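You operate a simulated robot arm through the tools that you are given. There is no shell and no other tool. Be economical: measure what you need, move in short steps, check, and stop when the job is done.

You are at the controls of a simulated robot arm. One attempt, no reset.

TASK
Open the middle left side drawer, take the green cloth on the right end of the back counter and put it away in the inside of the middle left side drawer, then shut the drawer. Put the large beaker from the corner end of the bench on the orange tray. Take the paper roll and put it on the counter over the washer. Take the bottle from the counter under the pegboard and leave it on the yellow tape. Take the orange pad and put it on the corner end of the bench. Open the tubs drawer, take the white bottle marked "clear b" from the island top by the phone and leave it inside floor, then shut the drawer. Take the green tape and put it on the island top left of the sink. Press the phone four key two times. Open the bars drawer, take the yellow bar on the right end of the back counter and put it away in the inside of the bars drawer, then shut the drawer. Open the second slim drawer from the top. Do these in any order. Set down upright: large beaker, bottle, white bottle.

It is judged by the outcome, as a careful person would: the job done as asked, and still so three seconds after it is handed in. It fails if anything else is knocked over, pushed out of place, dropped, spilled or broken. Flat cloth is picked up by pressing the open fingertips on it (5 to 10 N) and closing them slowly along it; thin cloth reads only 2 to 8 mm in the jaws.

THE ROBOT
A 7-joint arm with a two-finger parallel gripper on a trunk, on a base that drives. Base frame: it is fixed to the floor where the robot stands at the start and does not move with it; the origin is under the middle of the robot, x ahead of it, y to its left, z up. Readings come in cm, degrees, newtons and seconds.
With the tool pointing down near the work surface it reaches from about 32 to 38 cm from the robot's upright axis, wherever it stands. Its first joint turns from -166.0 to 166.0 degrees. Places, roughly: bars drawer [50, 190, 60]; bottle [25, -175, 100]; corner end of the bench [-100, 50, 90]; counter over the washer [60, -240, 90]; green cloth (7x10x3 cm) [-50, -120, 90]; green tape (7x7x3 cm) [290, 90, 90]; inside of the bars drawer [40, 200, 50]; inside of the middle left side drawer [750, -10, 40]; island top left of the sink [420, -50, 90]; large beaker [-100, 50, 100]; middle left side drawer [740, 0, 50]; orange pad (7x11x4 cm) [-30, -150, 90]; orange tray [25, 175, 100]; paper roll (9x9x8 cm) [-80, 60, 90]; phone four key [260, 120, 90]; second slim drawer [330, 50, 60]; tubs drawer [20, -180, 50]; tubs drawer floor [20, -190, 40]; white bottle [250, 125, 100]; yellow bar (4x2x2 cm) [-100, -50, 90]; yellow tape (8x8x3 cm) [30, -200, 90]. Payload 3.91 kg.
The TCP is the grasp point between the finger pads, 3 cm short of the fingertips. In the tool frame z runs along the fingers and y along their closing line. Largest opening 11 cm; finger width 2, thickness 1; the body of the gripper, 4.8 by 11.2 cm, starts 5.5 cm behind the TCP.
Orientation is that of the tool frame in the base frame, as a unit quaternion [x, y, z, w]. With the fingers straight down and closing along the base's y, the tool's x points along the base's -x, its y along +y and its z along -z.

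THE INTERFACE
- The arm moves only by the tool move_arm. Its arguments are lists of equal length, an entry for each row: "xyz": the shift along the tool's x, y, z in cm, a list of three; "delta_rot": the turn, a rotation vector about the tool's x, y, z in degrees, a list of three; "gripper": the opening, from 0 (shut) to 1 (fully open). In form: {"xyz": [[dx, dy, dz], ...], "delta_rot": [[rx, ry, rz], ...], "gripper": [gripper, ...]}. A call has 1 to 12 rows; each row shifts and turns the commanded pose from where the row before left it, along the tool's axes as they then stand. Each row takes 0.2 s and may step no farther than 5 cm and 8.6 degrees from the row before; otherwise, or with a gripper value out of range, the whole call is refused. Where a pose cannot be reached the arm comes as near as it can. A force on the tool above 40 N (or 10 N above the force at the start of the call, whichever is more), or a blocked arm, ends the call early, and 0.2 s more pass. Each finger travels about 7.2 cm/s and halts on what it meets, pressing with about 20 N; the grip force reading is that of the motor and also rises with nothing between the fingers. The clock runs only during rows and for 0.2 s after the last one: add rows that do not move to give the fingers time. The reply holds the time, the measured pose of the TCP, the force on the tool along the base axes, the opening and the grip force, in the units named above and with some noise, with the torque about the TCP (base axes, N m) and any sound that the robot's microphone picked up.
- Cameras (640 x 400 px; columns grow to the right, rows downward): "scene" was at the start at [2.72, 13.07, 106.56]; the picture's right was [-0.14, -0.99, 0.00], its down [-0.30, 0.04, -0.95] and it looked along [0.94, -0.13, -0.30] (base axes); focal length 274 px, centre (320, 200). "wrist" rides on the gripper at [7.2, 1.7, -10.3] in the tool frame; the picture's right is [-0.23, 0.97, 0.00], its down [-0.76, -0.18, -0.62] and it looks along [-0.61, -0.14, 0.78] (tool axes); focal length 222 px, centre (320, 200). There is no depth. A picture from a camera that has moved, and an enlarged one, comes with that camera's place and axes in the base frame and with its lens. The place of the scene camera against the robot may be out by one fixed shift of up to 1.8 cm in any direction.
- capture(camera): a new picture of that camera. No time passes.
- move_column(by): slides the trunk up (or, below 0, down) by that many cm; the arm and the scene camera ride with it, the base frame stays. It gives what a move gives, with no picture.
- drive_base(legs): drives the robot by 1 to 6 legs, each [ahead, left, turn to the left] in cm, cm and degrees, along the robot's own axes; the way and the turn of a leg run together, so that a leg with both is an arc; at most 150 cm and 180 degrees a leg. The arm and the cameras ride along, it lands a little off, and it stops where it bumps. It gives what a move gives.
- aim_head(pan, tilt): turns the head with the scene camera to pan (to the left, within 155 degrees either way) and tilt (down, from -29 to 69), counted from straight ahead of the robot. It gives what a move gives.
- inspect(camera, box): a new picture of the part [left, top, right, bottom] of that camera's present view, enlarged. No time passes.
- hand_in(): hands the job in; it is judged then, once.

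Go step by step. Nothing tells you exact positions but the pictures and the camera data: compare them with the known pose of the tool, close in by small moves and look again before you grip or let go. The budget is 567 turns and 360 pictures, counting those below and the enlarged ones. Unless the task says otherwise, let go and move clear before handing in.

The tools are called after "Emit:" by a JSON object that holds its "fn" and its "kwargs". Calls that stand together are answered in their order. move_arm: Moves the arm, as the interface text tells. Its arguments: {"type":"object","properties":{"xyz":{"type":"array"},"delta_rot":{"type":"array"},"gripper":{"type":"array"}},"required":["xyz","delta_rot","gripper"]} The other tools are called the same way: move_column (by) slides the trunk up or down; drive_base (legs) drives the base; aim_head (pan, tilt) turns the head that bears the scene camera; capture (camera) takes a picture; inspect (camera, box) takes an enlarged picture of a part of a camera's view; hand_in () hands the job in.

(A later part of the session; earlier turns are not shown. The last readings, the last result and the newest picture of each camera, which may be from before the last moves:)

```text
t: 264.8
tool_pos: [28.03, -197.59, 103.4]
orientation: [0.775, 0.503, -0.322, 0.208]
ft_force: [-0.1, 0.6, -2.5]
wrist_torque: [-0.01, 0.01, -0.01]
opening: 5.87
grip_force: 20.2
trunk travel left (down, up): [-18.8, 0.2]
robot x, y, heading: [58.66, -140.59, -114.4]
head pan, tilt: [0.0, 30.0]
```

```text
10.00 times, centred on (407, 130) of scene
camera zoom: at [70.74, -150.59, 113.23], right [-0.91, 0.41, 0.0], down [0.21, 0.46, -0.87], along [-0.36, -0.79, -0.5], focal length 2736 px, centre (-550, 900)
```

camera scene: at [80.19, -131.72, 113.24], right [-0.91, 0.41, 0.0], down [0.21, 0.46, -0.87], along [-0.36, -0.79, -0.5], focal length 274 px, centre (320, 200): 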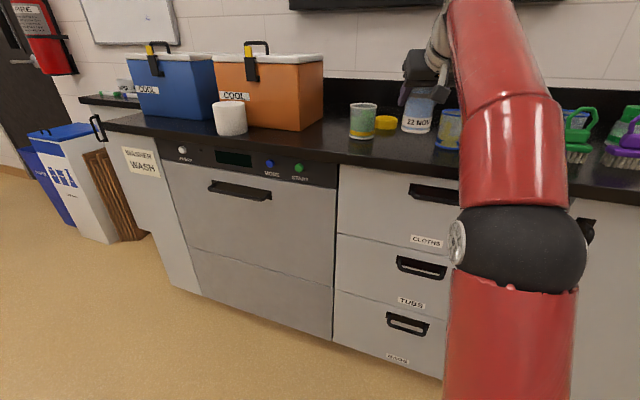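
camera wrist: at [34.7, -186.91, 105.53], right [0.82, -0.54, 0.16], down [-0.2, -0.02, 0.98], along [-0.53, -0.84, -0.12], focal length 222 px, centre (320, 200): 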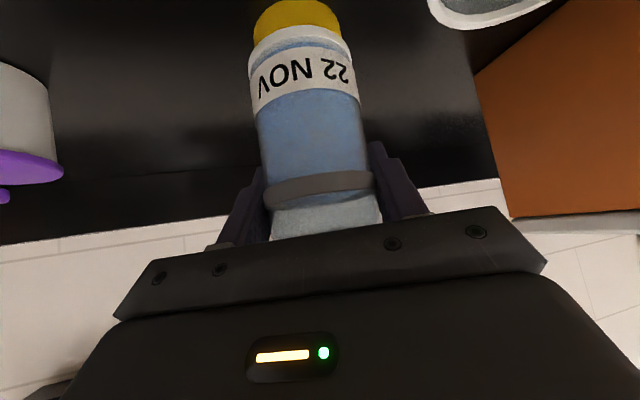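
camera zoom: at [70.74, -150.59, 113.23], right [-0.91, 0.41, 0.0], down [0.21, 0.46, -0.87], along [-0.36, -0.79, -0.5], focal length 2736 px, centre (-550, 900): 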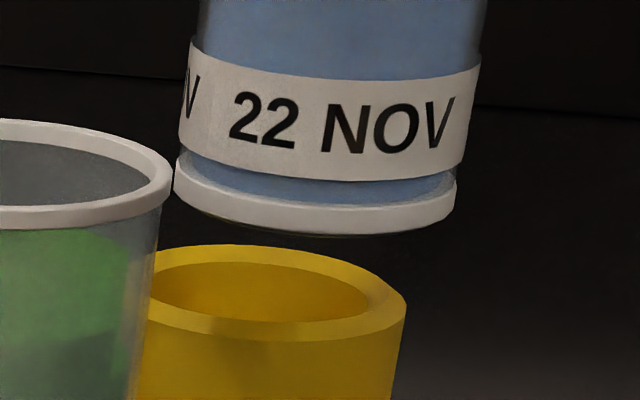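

Ring centre is about 3.8 cm ahead, laterally fine. Move ahead 3.5 cm and lower 1.5 cm, then re-measure.

Emit:
{"fn": "drive_base", "kwargs": {"legs": [[3.6, 0, 0]]}}

Emit:
{"fn": "move_column", "kwargs": {"by": -1.6}}

Emit:
{"fn": "inspect", "kwargs": {"camera": "wrist", "box": [220, 0, 380, 100]}}

Emit:
{"fn": "inspect", "kwargs": {"camera": "scene", "box": [360, 100, 456, 160]}}

```text
t: 265.6
tool_pos: [26.53, -200.79, 103.34]
orientation: [0.775, 0.503, -0.321, 0.208]
ft_force: [0.9, 0.1, -2.3]
wrist_torque: [-0.01, 0.0, -0.02]
opening: 5.88
grip_force: 20.1
trunk travel left (down, up): [-18.8, 0.2]
robot x, y, heading: [57.28, -143.86, -114.3]
head pan, tilt: [0.0, 30.0]
```

```text
t: 266.2
tool_pos: [26.59, -200.94, 101.77]
orientation: [0.774, 0.504, -0.322, 0.208]
ft_force: [-0.7, 0.1, -2.6]
wrist_torque: [-0.02, -0.01, 0.01]
opening: 5.86
grip_force: 20.3
trunk travel left (down, up): [-17.2, 1.8]
robot x, y, heading: [57.22, -143.8, -114.5]
head pan, tilt: [0.0, 30.0]
```

```text
4.00 times, centred on (300, 50) of wrist
camera zoom: at [33.2, -190.18, 103.92], right [0.82, -0.54, 0.16], down [-0.2, -0.02, 0.98], along [-0.53, -0.84, -0.12], focal length 888 px, centre (400, 800)
```

zoom: 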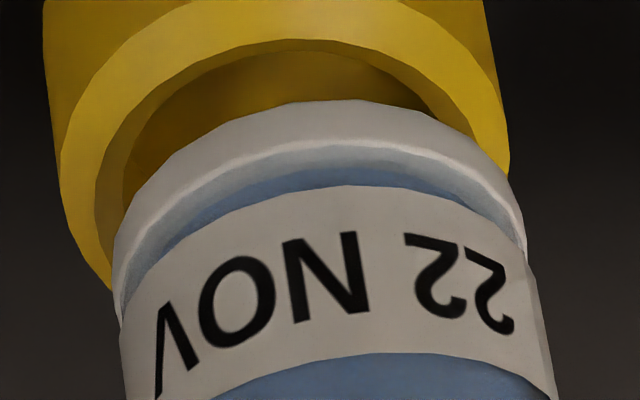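

```text
6.67 times, centred on (408, 130) of scene
camera zoom: at [69.25, -153.86, 111.63], right [-0.91, 0.41, 0.0], down [0.21, 0.46, -0.87], along [-0.36, -0.79, -0.5], focal length 1824 px, centre (-267, 667)
```

zoom: 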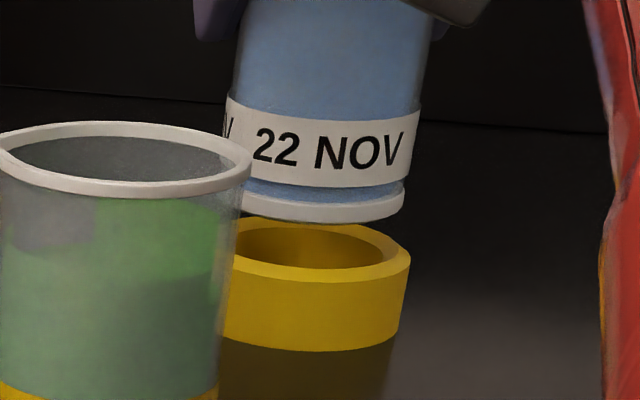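

Ring and bottle base are now nearly concentric. Nudge 0.2 cm right and ahead, and lower closer.

Emit:
{"fn": "move_arm", "kwargs": {"xyz": [[-0.1, -0.2, 0.1], [0, 0, 0]], "delta_rot": [[0, 0, 0], [0, 0, 0]], "gripper": [0.45, 0.45]}}

Emit:
{"fn": "move_column", "kwargs": {"by": -0.8}}

Emit:
{"fn": "inspect", "kwargs": {"camera": "wrist", "box": [220, 0, 380, 100]}}

Emit:
{"fn": "inspect", "kwargs": {"camera": "scene", "box": [360, 100, 456, 160]}}

```text
t: 266.8
tool_pos: [26.32, -200.83, 101.78]
orientation: [0.774, 0.503, -0.322, 0.209]
ft_force: [-0.5, 0.3, -1.8]
wrist_torque: [0.0, 0.02, -0.04]
opening: 5.89
grip_force: 20.2
trunk travel left (down, up): [-17.2, 1.8]
robot x, y, heading: [57.22, -143.72, -114.4]
head pan, tilt: [0.0, 30.0]
```

```text
t: 267.4
tool_pos: [26.32, -200.86, 101.05]
orientation: [0.774, 0.503, -0.323, 0.209]
ft_force: [0.7, -0.3, -2.3]
wrist_torque: [0.0, -0.03, 0.01]
opening: 5.9
grip_force: 19.8
trunk travel left (down, up): [-16.4, 2.6]
robot x, y, heading: [56.99, -143.91, -114.6]
head pan, tilt: [0.0, 30.0]
```

```text
4.00 times, centred on (300, 50) of wrist
camera zoom: at [32.97, -190.22, 103.15], right [0.82, -0.54, 0.16], down [-0.2, -0.02, 0.98], along [-0.53, -0.84, -0.12], focal length 888 px, centre (400, 800)
```

zoom: 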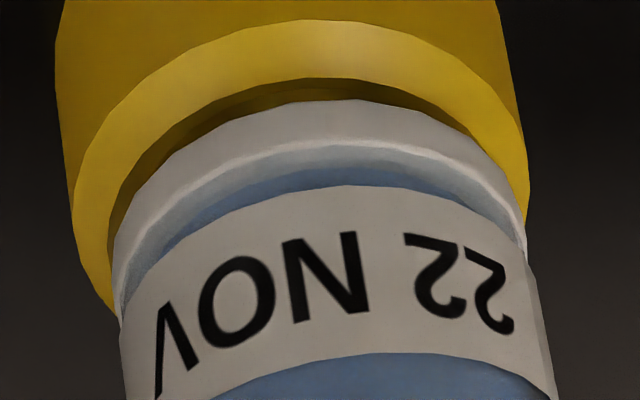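

```text
6.67 times, centred on (408, 130) of scene
camera zoom: at [69.25, -153.87, 110.83], right [-0.91, 0.41, 0.0], down [0.21, 0.46, -0.87], along [-0.36, -0.79, -0.5], focal length 1824 px, centre (-267, 667)
```

zoom: 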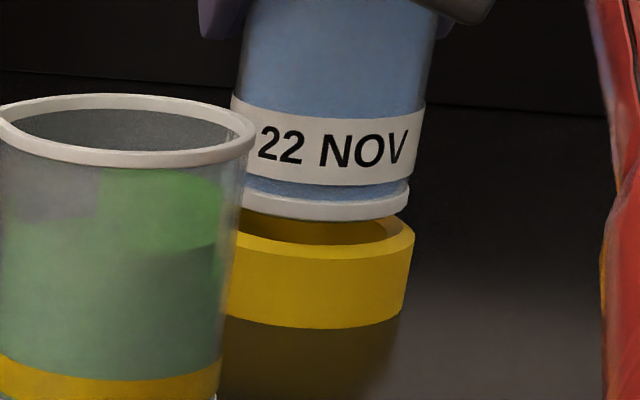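

Nearly concentric. Ease back 0.15 cm and lower to contact.

Emit:
{"fn": "move_arm", "kwargs": {"xyz": [[0.1, -0.05, -0.1], [0, 0, 0]], "delta_rot": [[0, 0, 0], [0, 0, 0]], "gripper": [0.45, 0.45]}}

Emit:
{"fn": "move_column", "kwargs": {"by": -0.4}}

Emit:
{"fn": "move_column", "kwargs": {"by": -0.3}}

Emit:
{"fn": "inspect", "kwargs": {"camera": "wrist", "box": [220, 0, 380, 100]}}

```text
t: 268.0
tool_pos: [26.39, -200.68, 100.99]
orientation: [0.774, 0.503, -0.322, 0.209]
ft_force: [1.0, 0.4, -1.4]
wrist_torque: [0.03, -0.02, -0.02]
opening: 5.86
grip_force: 20.2
trunk travel left (down, up): [-16.4, 2.6]
robot x, y, heading: [56.78, -143.52, -114.4]
head pan, tilt: [0.0, 30.0]
```

```text
t: 268.5
tool_pos: [26.3, -200.85, 100.66]
orientation: [0.774, 0.504, -0.321, 0.208]
ft_force: [0.2, -0.6, -2.5]
wrist_torque: [0.03, 0.01, -0.03]
opening: 5.89
grip_force: 19.9
trunk travel left (down, up): [-16.0, 3.0]
robot x, y, heading: [56.91, -143.94, -114.3]
head pan, tilt: [0.0, 30.0]
```

```text
t: 269.1
tool_pos: [26.32, -200.74, 100.36]
orientation: [0.774, 0.503, -0.322, 0.208]
ft_force: [-0.8, -1.0, -2.9]
wrist_torque: [-0.02, 0.04, 0.0]
opening: 5.89
grip_force: 20.2
trunk travel left (down, up): [-15.7, 3.3]
robot x, y, heading: [57.11, -143.48, -114.7]
head pan, tilt: [0.0, 30.0]
```

```text
4.00 times, centred on (300, 50) of wrist
camera zoom: at [32.97, -190.06, 102.43], right [0.82, -0.54, 0.16], down [-0.2, -0.02, 0.98], along [-0.53, -0.84, -0.12], focal length 888 px, centre (400, 800)
```

zoom: 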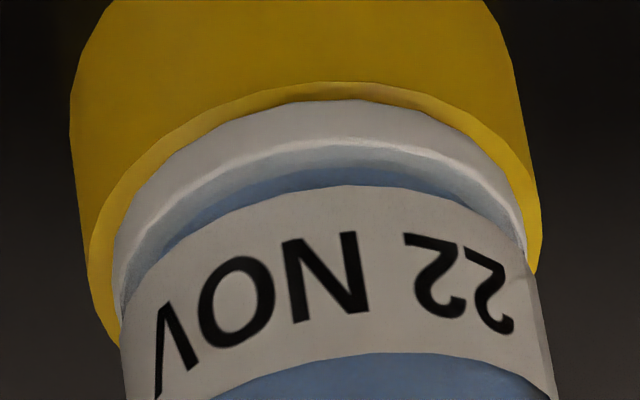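

Very well centred now. Continue to contact.

Emit:
{"fn": "move_column", "kwargs": {"by": -0.3}}

Emit:
{"fn": "move_column", "kwargs": {"by": -0.3}}

```text
t: 269.6
tool_pos: [26.31, -200.67, 100.02]
orientation: [0.775, 0.503, -0.322, 0.207]
ft_force: [0.0, 0.6, -2.6]
wrist_torque: [-0.01, -0.06, -0.02]
opening: 5.89
grip_force: 20.2
trunk travel left (down, up): [-15.4, 3.6]
robot x, y, heading: [56.8, -143.82, -114.7]
head pan, tilt: [0.0, 30.0]
```

```text
t: 270.1
tool_pos: [26.31, -200.74, 99.95]
orientation: [0.773, 0.501, -0.326, 0.209]
ft_force: [-2.0, -3.8, 10.6]
wrist_torque: [-0.15, 0.23, 0.06]
opening: 5.87
grip_force: 20.1
trunk travel left (down, up): [-15.1, 3.9]
robot x, y, heading: [57.29, -143.66, -114.4]
head pan, tilt: [0.0, 30.0]
```

Contact. Ease slightly, check, then open slowly.

Emit:
{"fn": "move_column", "kwargs": {"by": 0.2}}

Emit:
{"fn": "inspect", "kwargs": {"camera": "wrist", "box": [220, 0, 380, 100]}}

Emit:
{"fn": "inspect", "kwargs": {"camera": "scene", "box": [360, 90, 456, 150]}}

```text
t: 270.6
tool_pos: [26.36, -200.68, 99.92]
orientation: [0.774, 0.504, -0.321, 0.209]
ft_force: [-0.2, -1.1, 6.1]
wrist_torque: [-0.09, 0.17, 0.0]
opening: 5.86
grip_force: 20.3
trunk travel left (down, up): [-15.3, 3.7]
robot x, y, heading: [56.96, -143.5, -114.3]
head pan, tilt: [0.0, 30.0]
```

```text
4.00 times, centred on (300, 50) of wrist
camera zoom: at [33.0, -190.02, 102.06], right [0.82, -0.54, 0.16], down [-0.2, -0.02, 0.98], along [-0.53, -0.84, -0.12], focal length 888 px, centre (400, 800)
```

zoom: 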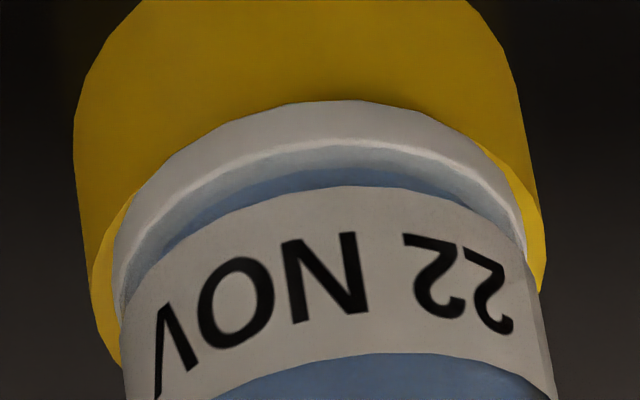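

```text
6.67 times, centred on (408, 120) of scene
camera zoom: at [69.27, -153.83, 109.73], right [-0.91, 0.41, 0.0], down [0.21, 0.45, -0.87], along [-0.36, -0.79, -0.5], focal length 1824 px, centre (-267, 733)
```

zoom: 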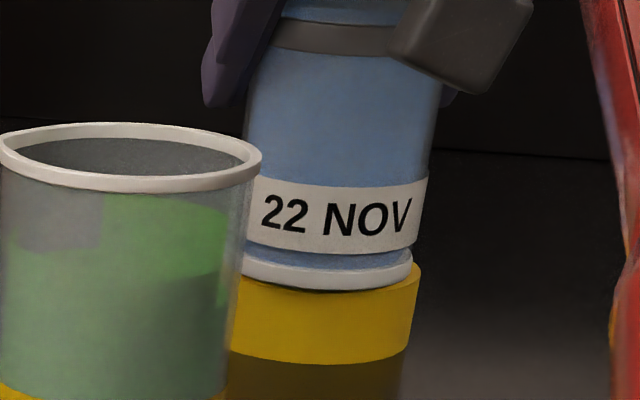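

Sits on the ring, covering the hole. Release slowly.

Emit:
{"fn": "move_arm", "kwargs": {"xyz": [[0, 0, 0], [0, 0, 0], [0, 0, 0], [0, 0, 0], [0, 0, 0]], "delta_rot": [[0, 0, 0], [0, 0, 0], [0, 0, 0], [0, 0, 0], [0, 0, 0]], "gripper": [0.54, 0.58, 0.65, 0.72, 0.72]}}

Emit:
{"fn": "inspect", "kwargs": {"camera": "wrist", "box": [120, 0, 520, 250]}}

Emit:
{"fn": "inspect", "kwargs": {"camera": "scene", "box": [340, 60, 500, 160]}}

```text
t: 271.8
tool_pos: [26.31, -200.69, 99.93]
orientation: [0.774, 0.503, -0.322, 0.209]
ft_force: [0.8, -0.7, 0.8]
wrist_torque: [-0.02, -0.01, 0.01]
opening: 7.93
grip_force: 0.1
trunk travel left (down, up): [-15.3, 3.7]
robot x, y, heading: [56.94, -143.71, -114.4]
head pan, tilt: [0.0, 30.0]
```

```text
1.60 times, centred on (320, 125) of wrist
camera zoom: at [32.98, -190.04, 102.04], right [0.82, -0.54, 0.16], down [-0.2, -0.02, 0.98], along [-0.53, -0.84, -0.12], focal length 355 px, centre (320, 320)
```

zoom: 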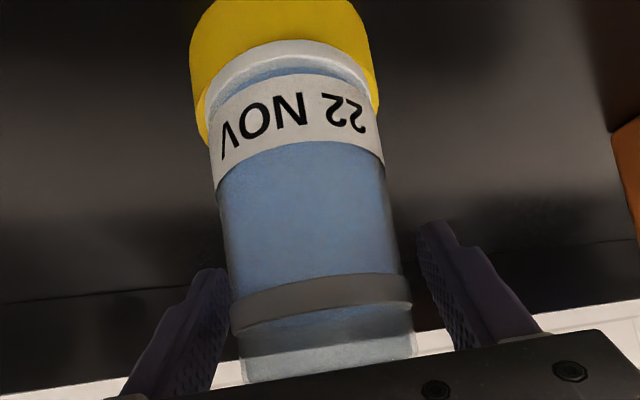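

```text
4.00 times, centred on (420, 110) of scene
camera zoom: at [69.26, -153.85, 109.73], right [-0.91, 0.41, 0.0], down [0.21, 0.46, -0.87], along [-0.36, -0.79, -0.5], focal length 1095 px, centre (-80, 560)
```

zoom: 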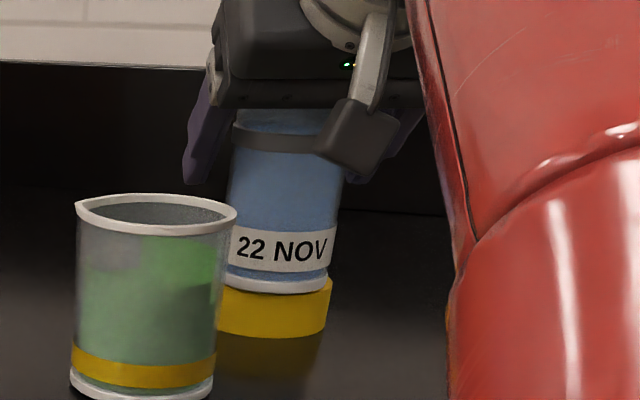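

The bottle stands upright on the tape. Raise the fingers above the green beaker's rim and back out straight.

Emit:
{"fn": "move_column", "kwargs": {"by": 3.6}}

Emit:
{"fn": "drive_base", "kwargs": {"legs": [[-25, 0, 0]]}}

Emit:
{"fn": "capture", "kwargs": {"camera": "wrist"}}

Emit:
{"fn": "inspect", "kwargs": {"camera": "scene", "box": [280, 60, 520, 210]}}

```text
t: 272.6
tool_pos: [26.26, -200.71, 103.54]
orientation: [0.774, 0.503, -0.322, 0.208]
ft_force: [0.0, 0.5, -0.1]
wrist_torque: [-0.02, 0.01, 0.0]
opening: 7.93
grip_force: 0.2
trunk travel left (down, up): [-18.9, 0.1]
robot x, y, heading: [57.26, -143.83, -114.7]
head pan, tilt: [0.0, 30.0]
```

```text
t: 274.5
tool_pos: [37.12, -177.56, 103.55]
orientation: [0.773, 0.505, -0.321, 0.209]
ft_force: [0.0, 0.4, -0.7]
wrist_torque: [-0.01, -0.01, -0.01]
opening: 7.91
grip_force: 0.1
trunk travel left (down, up): [-18.9, 0.1]
robot x, y, heading: [67.45, -120.1, -114.3]
head pan, tilt: [0.0, 30.0]
```

```text
222 pictures are left
camera wrist: at [43.72, -166.79, 105.64], right [0.83, -0.54, 0.16], down [-0.2, -0.02, 0.98], along [-0.53, -0.84, -0.12], focal length 222 px, centre (320, 200)
```

wrist: 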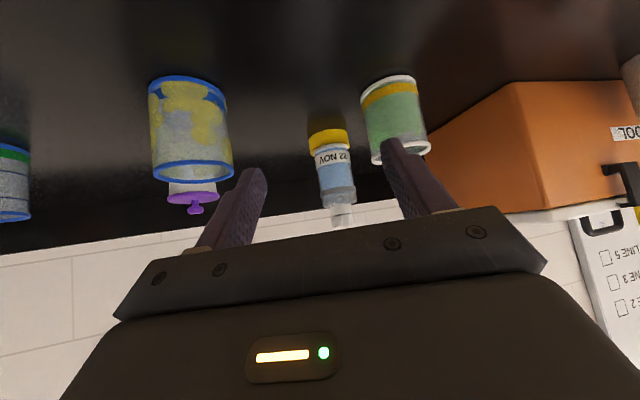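

```text
2.67 times, centred on (400, 135) of scene
camera zoom: at [79.87, -130.46, 113.33], right [-0.91, 0.41, 0.0], down [0.21, 0.46, -0.87], along [-0.36, -0.79, -0.5], focal length 730 px, centre (107, 373)
```

zoom: 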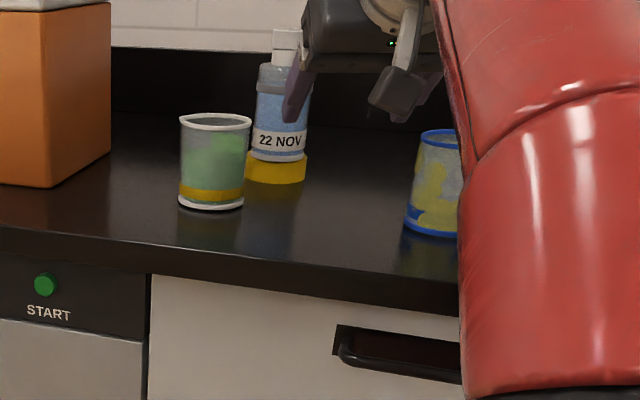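

Bottle done. Next the orange pad, behind the brushes near (-27,-150). Back off, square up, slide right and look.

Emit:
{"fn": "drive_base", "kwargs": {"legs": [[-22, 0, 0], [0, 0, -20.7], [0, -45, 0]]}}

Emit:
{"fn": "capture", "kwargs": {"camera": "wrist"}}

Emit:
{"fn": "capture", "kwargs": {"camera": "scene"}}

```text
t: 279.6
tool_pos: [-4.38, -110.34, 103.41]
orientation: [0.852, 0.356, -0.354, 0.147]
ft_force: [0.0, -0.5, 0.4]
wrist_torque: [0.01, -0.07, -0.01]
opening: 7.89
grip_force: 0.0
trunk travel left (down, up): [-18.9, 0.1]
robot x, y, heading: [44.64, -67.98, -135.2]
head pan, tilt: [0.0, 30.0]
```

```text
220 pictures are left
camera wrist: at [5.49, -102.69, 105.64], right [0.58, -0.8, 0.16], down [-0.19, 0.06, 0.98], along [-0.79, -0.6, -0.12], focal length 222 px, centre (320, 200)
```

wrist: 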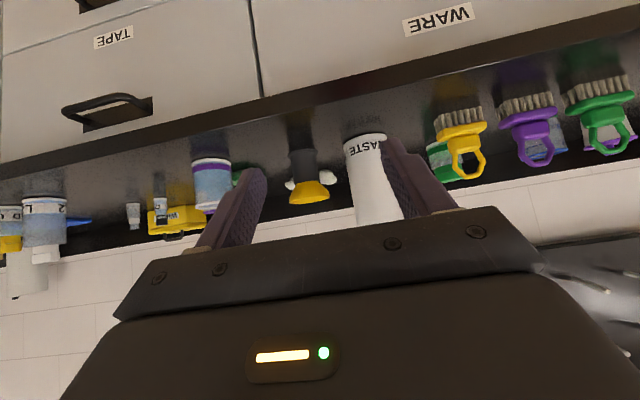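

```text
219 pictures are left
camera scene: at [52.52, -81.88, 113.33], right [-0.71, 0.71, 0.0], down [0.35, 0.35, -0.87], along [-0.61, -0.61, -0.5], focal length 274 px, centre (320, 200)
```

scene: 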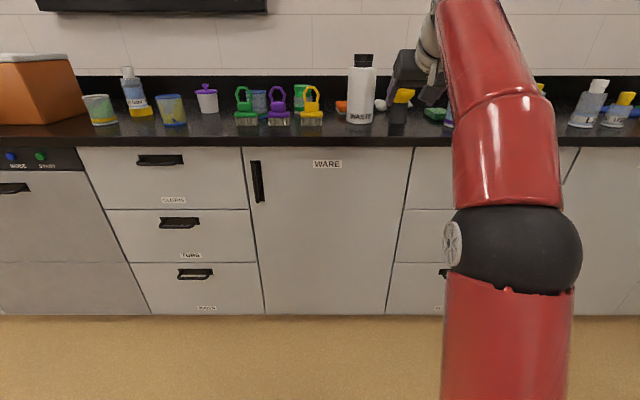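

The pad lies behind the WASTE bottle and yellow brush. I'll line up with the gap between them and look from closer.

Emit:
{"fn": "drive_base", "kwargs": {"legs": [[0, 15, 0], [12, 0, 0]]}}

Emit:
{"fn": "capture", "kwargs": {"camera": "wrist"}}

Emit:
{"fn": "inspect", "kwargs": {"camera": "scene", "box": [240, 40, 480, 190]}}

```text
t: 281.8
tool_pos: [-2.63, -129.24, 103.56]
orientation: [0.852, 0.355, -0.354, 0.147]
ft_force: [-0.1, -0.1, 0.5]
wrist_torque: [-0.01, 0.0, 0.02]
opening: 7.92
grip_force: 0.1
trunk travel left (down, up): [-18.9, 0.1]
robot x, y, heading: [46.23, -87.01, -135.5]
head pan, tilt: [0.0, 30.0]
```

```text
218 pictures are left
camera wrist: at [7.37, -121.65, 105.64], right [0.58, -0.8, 0.16], down [-0.19, 0.06, 0.98], along [-0.79, -0.6, -0.12], focal length 222 px, centre (320, 200)
```

wrist: 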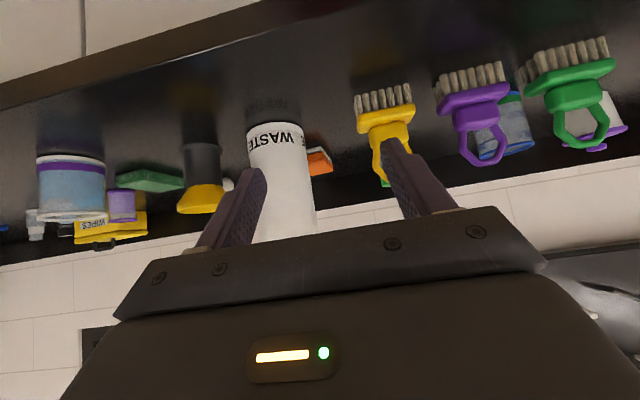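

```text
2.67 times, centred on (360, 115) of scene
camera zoom: at [54.47, -100.98, 113.33], right [-0.7, 0.71, 0.0], down [0.36, 0.35, -0.87], along [-0.62, -0.61, -0.5], focal length 730 px, centre (213, 427)
```

zoom: 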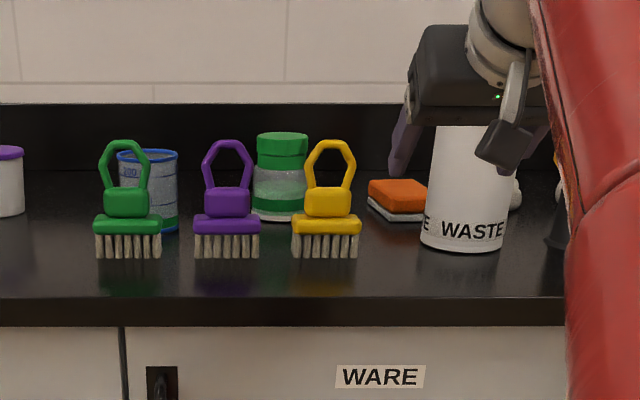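

The pad (orange over grey) is turned to align with the base x/y axes, centre about (-30,-148), behind the brushes. I'd approach facing about -x over the brushes, so check how high I can lift here.

Emit:
{"fn": "move_arm", "kwargs": {"xyz": [[-1.77, 0, -1.77], [-1.77, 0, -1.77], [-1.77, 0, -1.77], [0, 0, 0]], "delta_rot": [[0, 0, 0], [0, 0, 0], [0, 0, 0], [0, 0, 0]], "gripper": [0.95, 0.95, 0.95, 0.95]}}

```text
t: 282.8
tool_pos: [-0.97, -128.16, 107.43]
orientation: [0.852, 0.356, -0.354, 0.148]
ft_force: [0.1, 0.0, -0.2]
wrist_torque: [-0.02, 0.0, -0.01]
opening: 10.43
grip_force: 0.0
out of reach, approached as far as the arm can: row 2, 3
trunk travel left (down, up): [-18.9, 0.1]
robot x, y, heading: [46.51, -86.7, -135.3]
head pan, tilt: [0.0, 30.0]
```

It reaches z=107 here. I'll turn to about 208°, then yaw the tool so it faces straight along -x.

Emit:
{"fn": "drive_base", "kwargs": {"legs": [[0, 0, -16.7]]}}

Emit:
{"fn": "move_arm", "kwargs": {"xyz": [[0, 0, 0], [0, 0, 0], [0, 0, 0], [0, 0, 0], [0, 0, 0]], "delta_rot": [[4.95, 0, 4.95], [4.95, 0, 4.95], [4.95, 0, 4.95], [4.95, 0, 4.95], [0, 0, 0]], "gripper": [0.95, 0.95, 0.95, 0.95, 0.95]}}

```text
t: 284.2
tool_pos: [-10.86, -112.78, 107.5]
orientation: [0.895, 0.227, -0.372, 0.093]
ft_force: [-0.8, -1.2, 0.1]
wrist_torque: [-0.01, 0.04, -0.03]
opening: 10.46
grip_force: 0.1
trunk travel left (down, up): [-18.9, 0.1]
robot x, y, heading: [46.09, -87.1, -152.1]
head pan, tilt: [0.0, 30.0]
```

```text
t: 285.4
tool_pos: [-10.49, -112.52, 106.85]
orientation: [0.923, 0.004, -0.384, 0.002]
ft_force: [0.4, 0.8, 0.4]
wrist_torque: [-0.01, 0.04, -0.04]
opening: 10.45
grip_force: 0.1
out of reach, approached as far as the arm can: row 3
trunk travel left (down, up): [-18.9, 0.1]
robot x, y, heading: [45.77, -87.12, -152.0]
head pan, tilt: [0.0, 30.0]
```

Tool faces -x at z≈107. Slide so it lines up with the pad (y≈-148.5) in front of the counter, then look.

Emit:
{"fn": "drive_base", "kwargs": {"legs": [[-11.8, 47, 0]]}}

Emit:
{"fn": "capture", "kwargs": {"camera": "wrist"}}

```text
t: 288.2
tool_pos: [21.48, -147.7, 106.89]
orientation: [0.923, 0.001, -0.384, 0.0]
ft_force: [0.3, -0.1, 0.5]
wrist_torque: [0.01, -0.01, 0.0]
opening: 10.45
grip_force: 0.1
trunk travel left (down, up): [-18.9, 0.1]
robot x, y, heading: [78.23, -122.72, -152.4]
head pan, tilt: [0.0, 30.0]
```

```text
216 pictures are left
camera wrist: at [33.95, -149.33, 109.0], right [-0.16, -0.97, 0.16], down [-0.1, 0.18, 0.98], along [-0.98, 0.14, -0.12], focal length 222 px, centre (320, 200)
```

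wrist: 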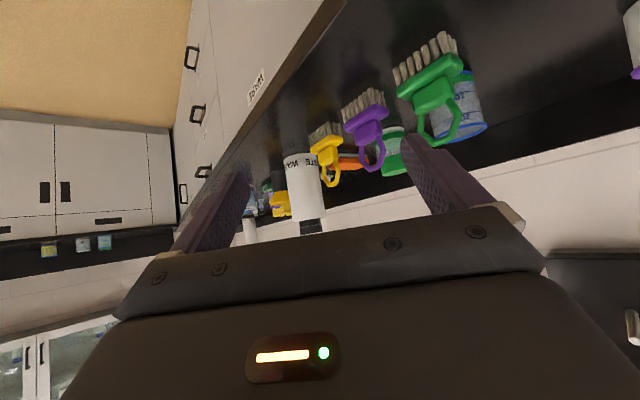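

Brush tops are at about z=102, and my fingertips are at 104. Move along -x over them, 30 cm, and check.

Emit:
{"fn": "drive_base", "kwargs": {"legs": [[26.6, -14.2, 0]]}}

Emit:
{"fn": "capture", "kwargs": {"camera": "wrist"}}

```text
t: 290.3
tool_pos: [-8.94, -146.94, 106.94]
orientation: [0.924, -0.001, -0.383, 0.0]
ft_force: [0.0, 0.0, -0.1]
wrist_torque: [0.04, 0.03, 0.03]
opening: 10.47
grip_force: 0.1
trunk travel left (down, up): [-18.9, 0.1]
robot x, y, heading: [48.37, -122.02, -152.7]
head pan, tilt: [0.0, 30.0]
```

```text
215 pictures are left
camera wrist: at [3.54, -148.66, 109.0], right [-0.16, -0.97, 0.16], down [-0.09, 0.18, 0.98], along [-0.98, 0.14, -0.12], focal length 222 px, centre (320, 200)
```

wrist: 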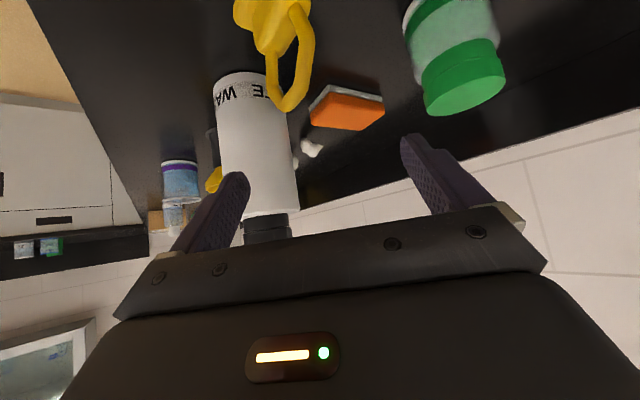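

The pad's long axis actually points along az ≈233°, straight at the tall WASTE bottle, so WASTE blocks every usable grasp. I'll temporarily lift WASTE aside and return it exactly afterwards. First retreat along +x and restore the tool.

Emit:
{"fn": "drive_base", "kwargs": {"legs": [[-31.9, 16.7, 0], [0, 0, 17.5]]}}

Emit:
{"fn": "move_arm", "kwargs": {"xyz": [[0, 0, 0], [0, 0, 0], [0, 0, 0], [0, 0, 0], [0, 0, 0], [0, 0, 0], [0, 0, 0], [0, 0, 0], [0, 0, 0], [0, 0, 0], [0, 0, 0]], "delta_rot": [[-4.95, 0, -4.95], [-4.95, 0, -4.95], [-4.95, 0, -4.95], [-4.95, 0, -4.95], [0, -7.5, 0], [0, -7.5, 0], [0, -7.5, 0], [0, -7.5, 0], [0, -7.5, 0], [0, -7.5, 0], [0, 0, 0]], "gripper": [1, 1, 1, 1, 1, 1, 1, 1, 1, 1, 1]}}

Emit:
{"fn": "capture", "kwargs": {"camera": "wrist"}}

```text
t: 293.6
tool_pos: [37.06, -162.09, 106.74]
orientation: [0.913, 0.134, -0.38, 0.056]
ft_force: [-0.4, 0.0, 0.5]
wrist_torque: [0.02, 0.02, 0.04]
opening: 10.43
grip_force: 0.1
trunk travel left (down, up): [-18.9, 0.1]
robot x, y, heading: [84.39, -121.52, -135.6]
head pan, tilt: [0.0, 30.0]
```

```text
t: 296.0
tool_pos: [29.51, -167.79, 119.57]
orientation: [-0.653, -0.27, 0.655, -0.269]
ft_force: [-0.4, -0.8, -0.5]
wrist_torque: [0.04, -0.02, -0.01]
opening: 10.98
grip_force: 0.1
out of reach, approached as far as the arm can: row 2, 5, 6, 7, 8, 9, 10
trunk travel left (down, up): [-18.9, 0.1]
robot x, y, heading: [84.59, -121.76, -135.7]
head pan, tilt: [0.0, 30.0]
```

```text
214 pictures are left
camera wrist: at [38.14, -161.66, 112.25], right [0.69, -0.69, 0.23], down [0.32, 0.57, 0.76], along [-0.65, -0.45, 0.61], focal length 222 px, centre (320, 200)
```

wrist: 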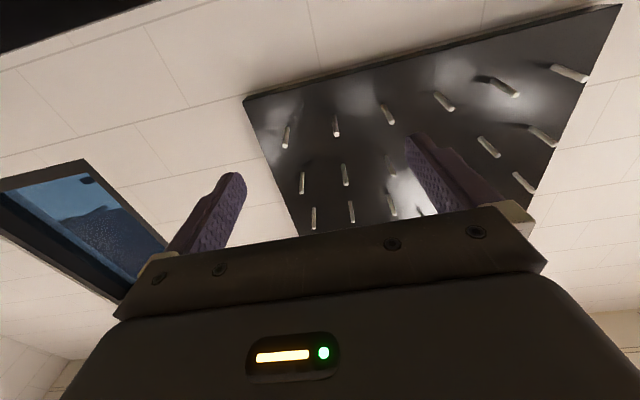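

Level reach is higher than expected. Back off, slide right in front of WASTE, lower to z≈101 and look.

Emit:
{"fn": "drive_base", "kwargs": {"legs": [[-18, 0, 0], [0, -55, 0]]}}

Emit:
{"fn": "move_arm", "kwargs": {"xyz": [[4, 0, -1], [4, 0, -1], [4, 0, -1], [4, 0, -1], [2.5, 0, -1], [0, 0, 0]], "delta_rot": [[0, 0, 0], [0, 0, 0], [0, 0, 0], [0, 0, 0], [0, 0, 0], [0, 0, 0]], "gripper": [1, 1, 1, 1, 1, 1]}}

Emit:
{"fn": "capture", "kwargs": {"camera": "scene"}}

Emit:
{"fn": "capture", "kwargs": {"camera": "wrist"}}

```text
t: 300.2
tool_pos: [4.41, -114.88, 119.52]
orientation: [0.656, 0.265, -0.656, 0.265]
ft_force: [0.7, 0.5, -0.3]
wrist_torque: [0.03, -0.05, 0.0]
opening: 11.0
grip_force: 0.0
trunk travel left (down, up): [-18.9, 0.1]
robot x, y, heading: [59.49, -69.61, -136.4]
head pan, tilt: [0.0, 30.0]
```

```text
t: 301.6
tool_pos: [-0.17, -118.01, 114.75]
orientation: [-0.655, -0.266, 0.656, -0.265]
ft_force: [0.0, -0.1, -0.1]
wrist_torque: [-0.01, -0.01, -0.02]
opening: 10.97
grip_force: 0.1
out of reach, approached as far as the arm can: row 1, 2, 3, 4, 5
trunk travel left (down, up): [-18.9, 0.1]
robot x, y, heading: [59.86, -69.47, -136.7]
head pan, tilt: [0.0, 30.0]
```

```text
213 pictures are left
camera scene: at [67.66, -83.7, 113.33], right [-0.69, 0.72, 0.0], down [0.36, 0.34, -0.87], along [-0.63, -0.6, -0.5], focal length 274 px, centre (320, 200)
```

scene: 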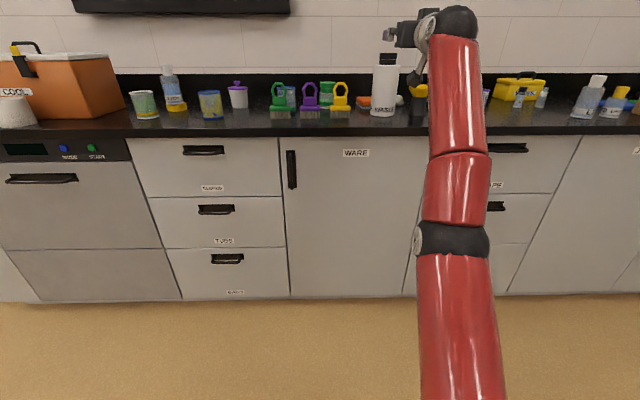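

```text
212 pictures are left
camera wrist: at [8.42, -111.95, 107.33], right [0.68, -0.7, 0.23], down [0.32, 0.56, 0.76], along [-0.66, -0.44, 0.61], focal length 222 px, centre (320, 200)
```

wrist: 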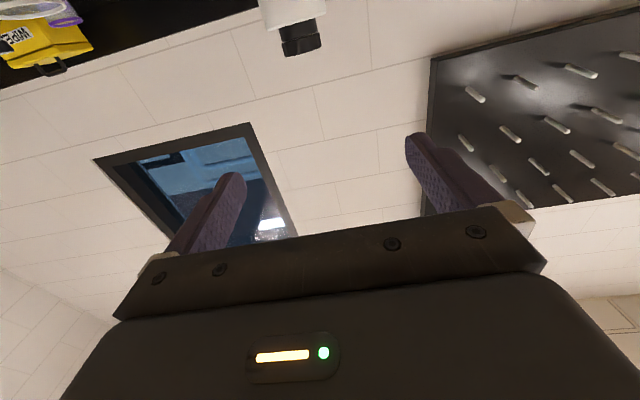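

Emit:
{"fn": "move_column", "kwargs": {"by": -8}}

Emit:
{"fn": "move_arm", "kwargs": {"xyz": [[2, 0, -4], [2, 0, -4], [1, 0, -4], [0, 0, 0]], "delta_rot": [[0, 0, 0], [0, 0, 0], [0, 0, 0], [0, 0, 0]], "gripper": [1, 1, 1, 1]}}

Emit:
{"fn": "capture", "kwargs": {"camera": "wrist"}}

```text
t: 302.8
tool_pos: [-0.2, -117.92, 106.49]
orientation: [-0.655, -0.266, 0.655, -0.265]
ft_force: [-0.4, 0.2, 0.2]
wrist_torque: [-0.01, -0.01, 0.01]
opening: 11.01
grip_force: 0.0
trunk travel left (down, up): [-10.9, 8.1]
robot x, y, heading: [59.81, -69.29, -136.6]
head pan, tilt: [0.0, 30.0]
```

```text
t: 303.8
tool_pos: [1.95, -114.16, 110.13]
orientation: [0.656, 0.266, -0.655, 0.264]
ft_force: [-0.3, 0.1, -0.1]
wrist_torque: [-0.01, 0.03, 0.01]
opening: 10.99
grip_force: 0.1
out of reach, approached as far as the arm can: row 1, 2, 3
trunk travel left (down, up): [-10.9, 8.1]
robot x, y, heading: [59.62, -69.33, -136.1]
head pan, tilt: [0.0, 30.0]
```

```text
211 pictures are left
camera wrist: at [10.55, -108.22, 102.86], right [0.68, -0.7, 0.23], down [0.32, 0.56, 0.76], along [-0.66, -0.44, 0.6], focal length 222 px, centre (320, 200)
```

wrist: 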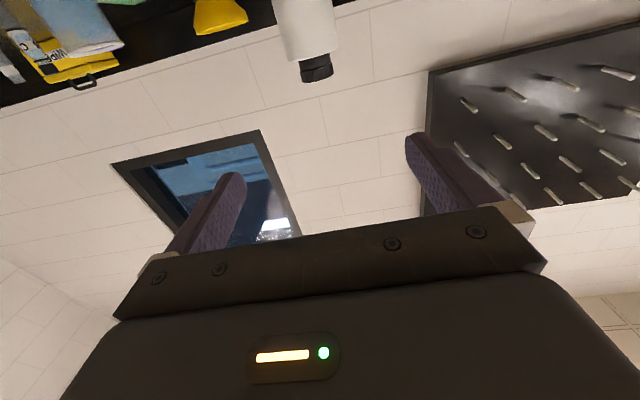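

Emit:
{"fn": "move_arm", "kwargs": {"xyz": [[0, 0, -2], [0, 0, -2], [0, 0, -2], [0, 0, -2], [0, 0, 0]], "delta_rot": [[0, 0, 0], [0, 0, 0], [0, 0, 0], [0, 0, 0], [0, 0, 0]], "gripper": [1, 1, 1, 1, 1]}}

```text
t: 305.0
tool_pos: [5.04, -110.42, 113.72]
orientation: [0.655, 0.267, -0.655, 0.265]
ft_force: [-0.4, 0.6, 0.4]
wrist_torque: [0.02, 0.02, 0.01]
opening: 11.0
grip_force: 0.0
out of reach, approached as far as the arm can: row 1, 2, 3, 4
trunk travel left (down, up): [-10.9, 8.1]
robot x, y, heading: [59.95, -69.52, -136.4]
head pan, tilt: [0.0, 30.0]
```

The arm is in an awkward branch. Return to the 45° posture, retract lower, then level again from there.

Emit:
{"fn": "move_arm", "kwargs": {"xyz": [[0, 0, 0], [0, 0, 0], [0, 0, 0], [0, 0, 0], [0, 0, 0], [0, 0, 0], [4, 0, 0], [4, 0, 0], [4, 0, 0], [4, 0, 0], [0, 0, 0]], "delta_rot": [[0, 7.5, 0], [0, 7.5, 0], [0, 7.5, 0], [0, 7.5, 0], [0, 7.5, 0], [0, 7.5, 0], [0, 0, 0], [0, 0, 0], [0, 0, 0], [0, 0, 0], [0, 0, 0]], "gripper": [1, 1, 1, 1, 1, 1, 1, 1, 1, 1, 1]}}

Emit:
{"fn": "move_arm", "kwargs": {"xyz": [[0, 0, 0], [0, 0, 0], [0, 0, 0], [0, 0, 0], [0, 0, 0], [0, 0, 0], [0, 0, 0]], "delta_rot": [[0, -7.5, 0], [0, -7.5, 0], [0, -7.5, 0], [0, -7.5, 0], [0, -7.5, 0], [0, -7.5, 0], [0, 0, 0]], "gripper": [1, 1, 1, 1, 1, 1, 1]}}

```text
t: 307.4
tool_pos: [11.51, -103.67, 101.53]
orientation: [0.856, 0.347, -0.354, 0.144]
ft_force: [0.2, -0.1, -0.5]
wrist_torque: [0.02, -0.04, 0.02]
opening: 11.02
grip_force: 0.1
out of reach, approached as far as the arm can: row 1, 2, 3, 4, 5, 6, 7, 8, 9, 10
trunk travel left (down, up): [-10.9, 8.1]
robot x, y, heading: [59.86, -69.27, -136.6]
head pan, tilt: [0.0, 30.0]
```

```text
t: 309.0
tool_pos: [4.13, -107.62, 114.49]
orientation: [-0.656, -0.265, 0.656, -0.264]
ft_force: [-0.1, 0.2, -0.3]
wrist_torque: [-0.01, 0.01, 0.01]
opening: 10.98
grip_force: 0.0
out of reach, approached as far as the arm can: row 1, 2, 3, 4, 5, 6
trunk travel left (down, up): [-10.9, 8.1]
robot x, y, heading: [59.61, -69.68, -136.5]
head pan, tilt: [0.0, 30.0]
```

Emit:
{"fn": "move_arm", "kwargs": {"xyz": [[0, 0, 0], [0, 0, 0], [0, 0, 0], [0, 0, 0], [0, 0, 0], [0, 0, 0], [2.83, 0, 2.83], [2.83, 0, 2.83], [2.83, 0, 2.83], [2.83, 0, 2.83], [0, 0, 0]], "delta_rot": [[0, 7.5, 0], [0, 7.5, 0], [0, 7.5, 0], [0, 7.5, 0], [0, 7.5, 0], [0, 7.5, 0], [0, 0, 0], [0, 0, 0], [0, 0, 0], [0, 0, 0], [0, 0, 0]], "gripper": [1, 1, 1, 1, 1, 1, 1, 1, 1, 1, 1]}}

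Emit:
{"fn": "move_arm", "kwargs": {"xyz": [[0, 0, 0], [0, 0, 0], [0, 0, 0], [0, 0, 0], [0, 0, 0], [0, 0, 0], [0, 0, 0]], "delta_rot": [[0, -7.5, 0], [0, -7.5, 0], [0, -7.5, 0], [0, -7.5, 0], [0, -7.5, 0], [0, -7.5, 0], [0, 0, 0]], "gripper": [1, 1, 1, 1, 1, 1, 1]}}

```text
t: 311.4
tool_pos: [4.72, -104.55, 82.75]
orientation: [0.844, 0.342, -0.384, 0.154]
ft_force: [0.7, -0.3, -0.4]
wrist_torque: [0.03, 0.02, -0.01]
opening: 10.98
grip_force: 0.2
out of reach, approached as far as the arm can: row 1, 2, 3, 4, 5, 6
trunk travel left (down, up): [-10.9, 8.1]
robot x, y, heading: [59.81, -69.88, -136.7]
head pan, tilt: [0.0, 30.0]
```

```text
t: 313.0
tool_pos: [4.72, -104.74, 82.5]
orientation: [-0.633, -0.257, 0.677, -0.274]
ft_force: [0.3, 0.0, -0.2]
wrist_torque: [-0.02, 0.03, -0.02]
opening: 11.0
grip_force: 0.1
trunk travel left (down, up): [-10.9, 8.1]
robot x, y, heading: [59.51, -69.62, -136.5]
head pan, tilt: [0.0, 30.0]
```

Now level with room to move. Correct the slight upward pitch, raise the trunk and lift to z≈100.

Emit:
{"fn": "move_column", "kwargs": {"by": 8}}

Emit:
{"fn": "move_arm", "kwargs": {"xyz": [[0, 0, 0], [-4, 0, 0], [-4, 0, 0], [-2, 0, 0], [0, 0, 0]], "delta_rot": [[0, 3.8, 0], [0, 0, 0], [0, 0, 0], [0, 0, 0], [0, 0, 0]], "gripper": [1, 1, 1, 1, 1]}}

Emit:
{"fn": "capture", "kwargs": {"camera": "wrist"}}

Emit:
{"fn": "capture", "kwargs": {"camera": "scene"}}

```text
t: 314.2
tool_pos: [4.67, -104.77, 90.6]
orientation: [-0.633, -0.257, 0.677, -0.273]
ft_force: [0.7, 0.7, -0.5]
wrist_torque: [-0.01, 0.0, -0.02]
opening: 11.0
grip_force: 0.0
trunk travel left (down, up): [-18.9, 0.1]
robot x, y, heading: [60.05, -69.08, -136.2]
head pan, tilt: [0.0, 30.0]
```

```text
t: 315.4
tool_pos: [4.66, -104.82, 100.51]
orientation: [0.656, 0.265, -0.656, 0.264]
ft_force: [0.6, 0.4, 0.3]
wrist_torque: [0.03, -0.01, 0.01]
opening: 11.01
grip_force: 0.1
trunk travel left (down, up): [-18.9, 0.1]
robot x, y, heading: [59.96, -69.6, -136.5]
head pan, tilt: [0.0, 30.0]
```

```text
210 pictures are left
camera wrist: at [13.32, -98.76, 93.31], right [0.68, -0.7, 0.23], down [0.32, 0.56, 0.76], along [-0.66, -0.44, 0.61], focal length 222 px, centre (320, 200)
```

wrist: 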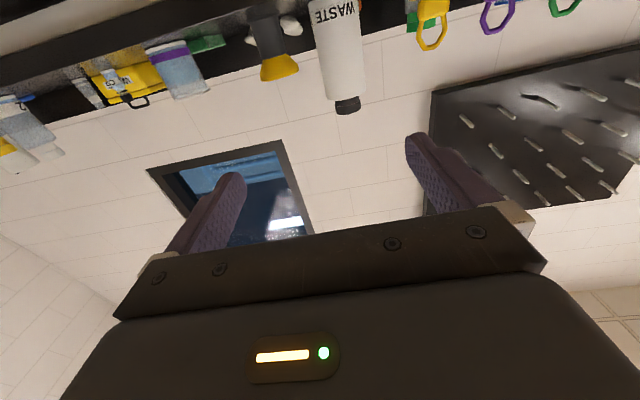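

```text
209 pictures are left
camera scene: at [67.67, -83.69, 113.33], right [-0.69, 0.72, 0.0], down [0.36, 0.34, -0.87], along [-0.63, -0.6, -0.5], focal length 274 px, centre (320, 200)
```

scene: 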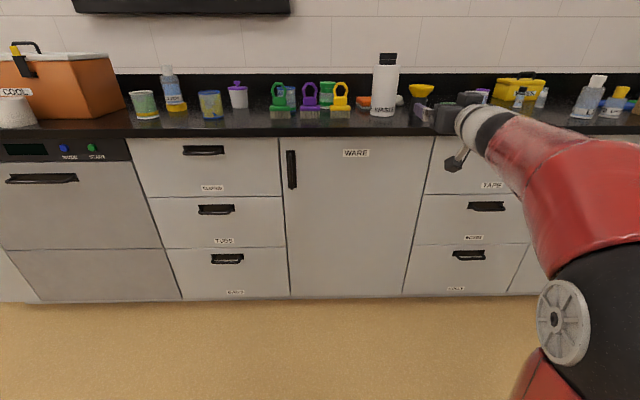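

Emit:
{"fn": "drive_base", "kwargs": {"legs": [[0, 4.6, 0], [20, 0, 0]]}}

Emit:
{"fn": "capture", "kwargs": {"camera": "wrist"}}

Emit:
{"fn": "inspect", "kwargs": {"camera": "scene", "box": [240, 30, 480, 180]}}

```text
t: 317.5
tool_pos: [-6.74, -121.62, 100.55]
orientation: [0.656, 0.266, -0.656, 0.264]
ft_force: [0.3, -0.2, -0.2]
wrist_torque: [0.01, -0.03, -0.04]
opening: 10.99
grip_force: 0.1
trunk travel left (down, up): [-18.9, 0.1]
robot x, y, heading: [48.44, -86.59, -136.7]
head pan, tilt: [0.0, 30.0]
```

```text
208 pictures are left
camera wrist: at [1.88, -115.71, 93.29], right [0.68, -0.7, 0.23], down [0.33, 0.56, 0.76], along [-0.66, -0.44, 0.61], focal length 222 px, centre (320, 200)
```

wrist: 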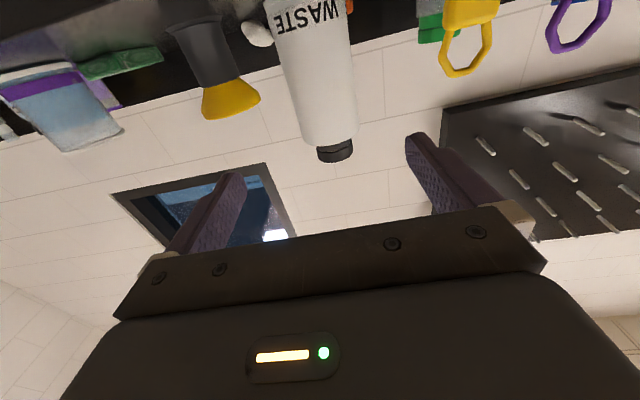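

```text
2.67 times, centred on (360, 105) of scene
camera zoom: at [56.27, -100.79, 113.33], right [-0.69, 0.73, 0.0], down [0.36, 0.34, -0.87], along [-0.63, -0.6, -0.5], focal length 730 px, centre (213, 453)
```

zoom: 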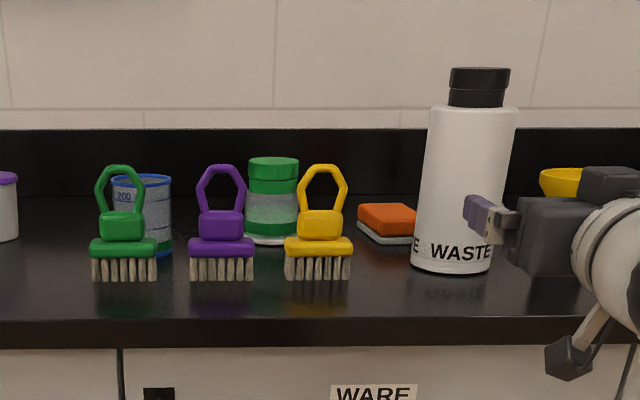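

Aligned; about 19 cm to go. Raise 1.5 cm for camera clearance and advance 14 cm.

Emit:
{"fn": "move_arm", "kwargs": {"xyz": [[-1.5, 0.2, 0], [0, 0, 0]], "delta_rot": [[0, 0, 0], [0, 0, 0]], "gripper": [1, 1]}}

Emit:
{"fn": "drive_base", "kwargs": {"legs": [[13, 0, 0]]}}

Emit:
{"fn": "capture", "kwargs": {"camera": "wrist"}}

```text
t: 318.1
tool_pos: [-6.61, -121.81, 102.09]
orientation: [0.656, 0.266, -0.656, 0.263]
ft_force: [0.5, 0.1, 0.1]
wrist_torque: [0.0, 0.0, -0.01]
opening: 11.03
grip_force: 0.0
trunk travel left (down, up): [-18.9, 0.1]
robot x, y, heading: [48.56, -86.28, -136.6]
head pan, tilt: [0.0, 30.0]
```

```text
t: 319.4
tool_pos: [-16.15, -131.04, 102.08]
orientation: [0.656, 0.266, -0.656, 0.264]
ft_force: [0.7, -0.6, -0.2]
wrist_torque: [-0.02, 0.01, 0.0]
opening: 11.01
grip_force: 0.1
trunk travel left (down, up): [-18.9, 0.1]
robot x, y, heading: [38.61, -95.58, -136.4]
head pan, tilt: [0.0, 30.0]
```

```text
206 pictures are left
camera wrist: at [-7.51, -125.04, 94.79], right [0.68, -0.7, 0.23], down [0.32, 0.56, 0.76], along [-0.66, -0.44, 0.61], focal length 222 px, centre (320, 200)
```

wrist: 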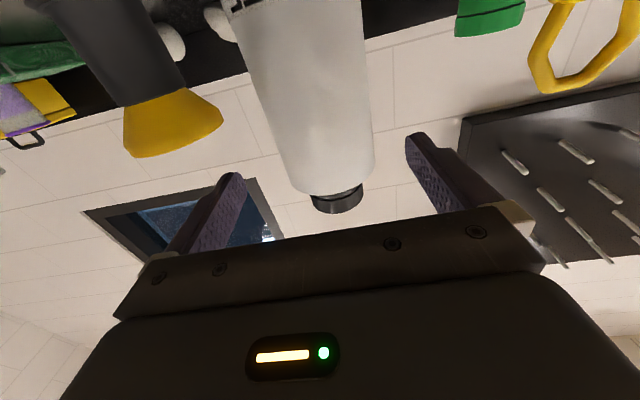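

Emit:
{"fn": "move_arm", "kwargs": {"xyz": [[0, 0.6, 0], [0, 0, 3.2], [0, 0, 3.2], [0, 0, 0]], "delta_rot": [[0, 0, 0], [0, 0, 0], [0, 0, 0], [0, 0, 0]], "gripper": [1, 1, 1, 1]}}

Emit:
{"fn": "capture", "kwargs": {"camera": "wrist"}}

```text
t: 320.4
tool_pos: [-20.27, -135.85, 102.07]
orientation: [0.655, 0.266, -0.655, 0.265]
ft_force: [0.6, 0.0, 0.4]
wrist_torque: [0.0, -0.01, -0.01]
opening: 11.02
grip_force: 0.1
trunk travel left (down, up): [-18.9, 0.1]
robot x, y, heading: [38.93, -96.01, -136.5]
head pan, tilt: [0.0, 30.0]
```

```text
205 pictures are left
camera wrist: at [-11.67, -129.9, 94.82], right [0.68, -0.7, 0.23], down [0.32, 0.56, 0.76], along [-0.66, -0.44, 0.61], focal length 222 px, centre (320, 200)
```

wrist: 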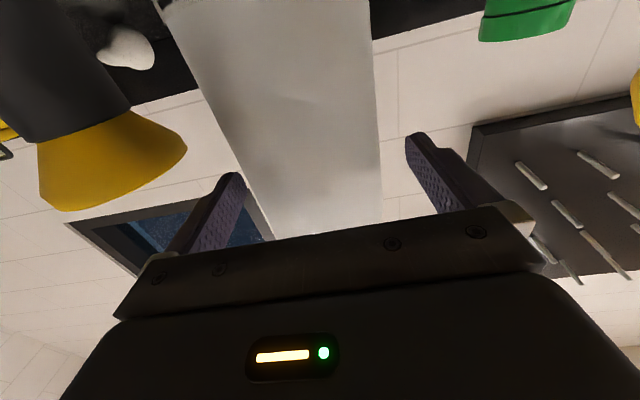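

Emit:
{"fn": "move_arm", "kwargs": {"xyz": [[0, -0.4, 0], [0, 0, 0], [0, 0, 0], [0, 0, 0], [0, 0, 0]], "delta_rot": [[0, 0, 0], [0, 0, 0], [0, 0, 0], [0, 0, 0], [0, 0, 0]], "gripper": [1, 0.88, 0.8, 0.73, 0.7]}}

Emit:
{"fn": "move_arm", "kwargs": {"xyz": [[-2, 0, 0], [-2, 0, 0], [0, 0, 0]], "delta_rot": [[0, 0, 0], [0, 0, 0], [0, 0, 0]], "gripper": [0.65, 0.65, 0.65]}}

Emit:
{"fn": "capture", "kwargs": {"camera": "wrist"}}

```text
t: 321.6
tool_pos: [-20.55, -135.62, 102.01]
orientation: [0.655, 0.266, -0.655, 0.265]
ft_force: [-0.5, 0.5, 0.1]
wrist_torque: [-0.05, 0.0, -0.01]
opening: 8.69
grip_force: 19.9
trunk travel left (down, up): [-18.9, 0.1]
robot x, y, heading: [38.73, -95.31, -136.5]
head pan, tilt: [0.0, 30.0]
```

```text
t: 322.4
tool_pos: [-20.68, -135.7, 105.96]
orientation: [0.656, 0.266, -0.655, 0.264]
ft_force: [0.5, -0.3, -5.7]
wrist_torque: [0.11, -0.16, -0.04]
opening: 8.68
grip_force: 19.8
trunk travel left (down, up): [-18.9, 0.1]
robot x, y, heading: [39.1, -95.86, -136.4]
head pan, tilt: [0.0, 30.0]
```

```text
204 pictures are left
camera wrist: at [-12.01, -129.78, 98.62], right [0.68, -0.7, 0.23], down [0.32, 0.56, 0.76], along [-0.66, -0.44, 0.61], focal length 222 px, centre (320, 200)
```

wrist: 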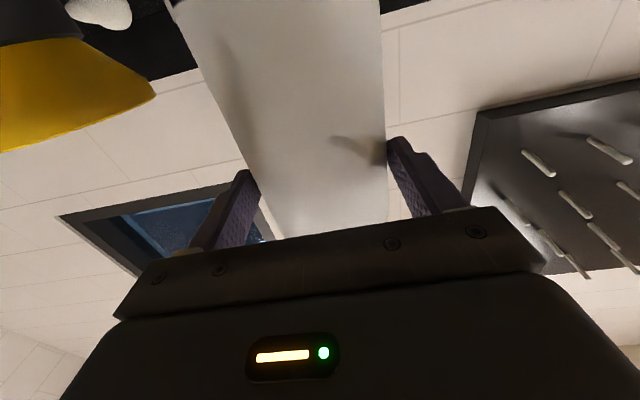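

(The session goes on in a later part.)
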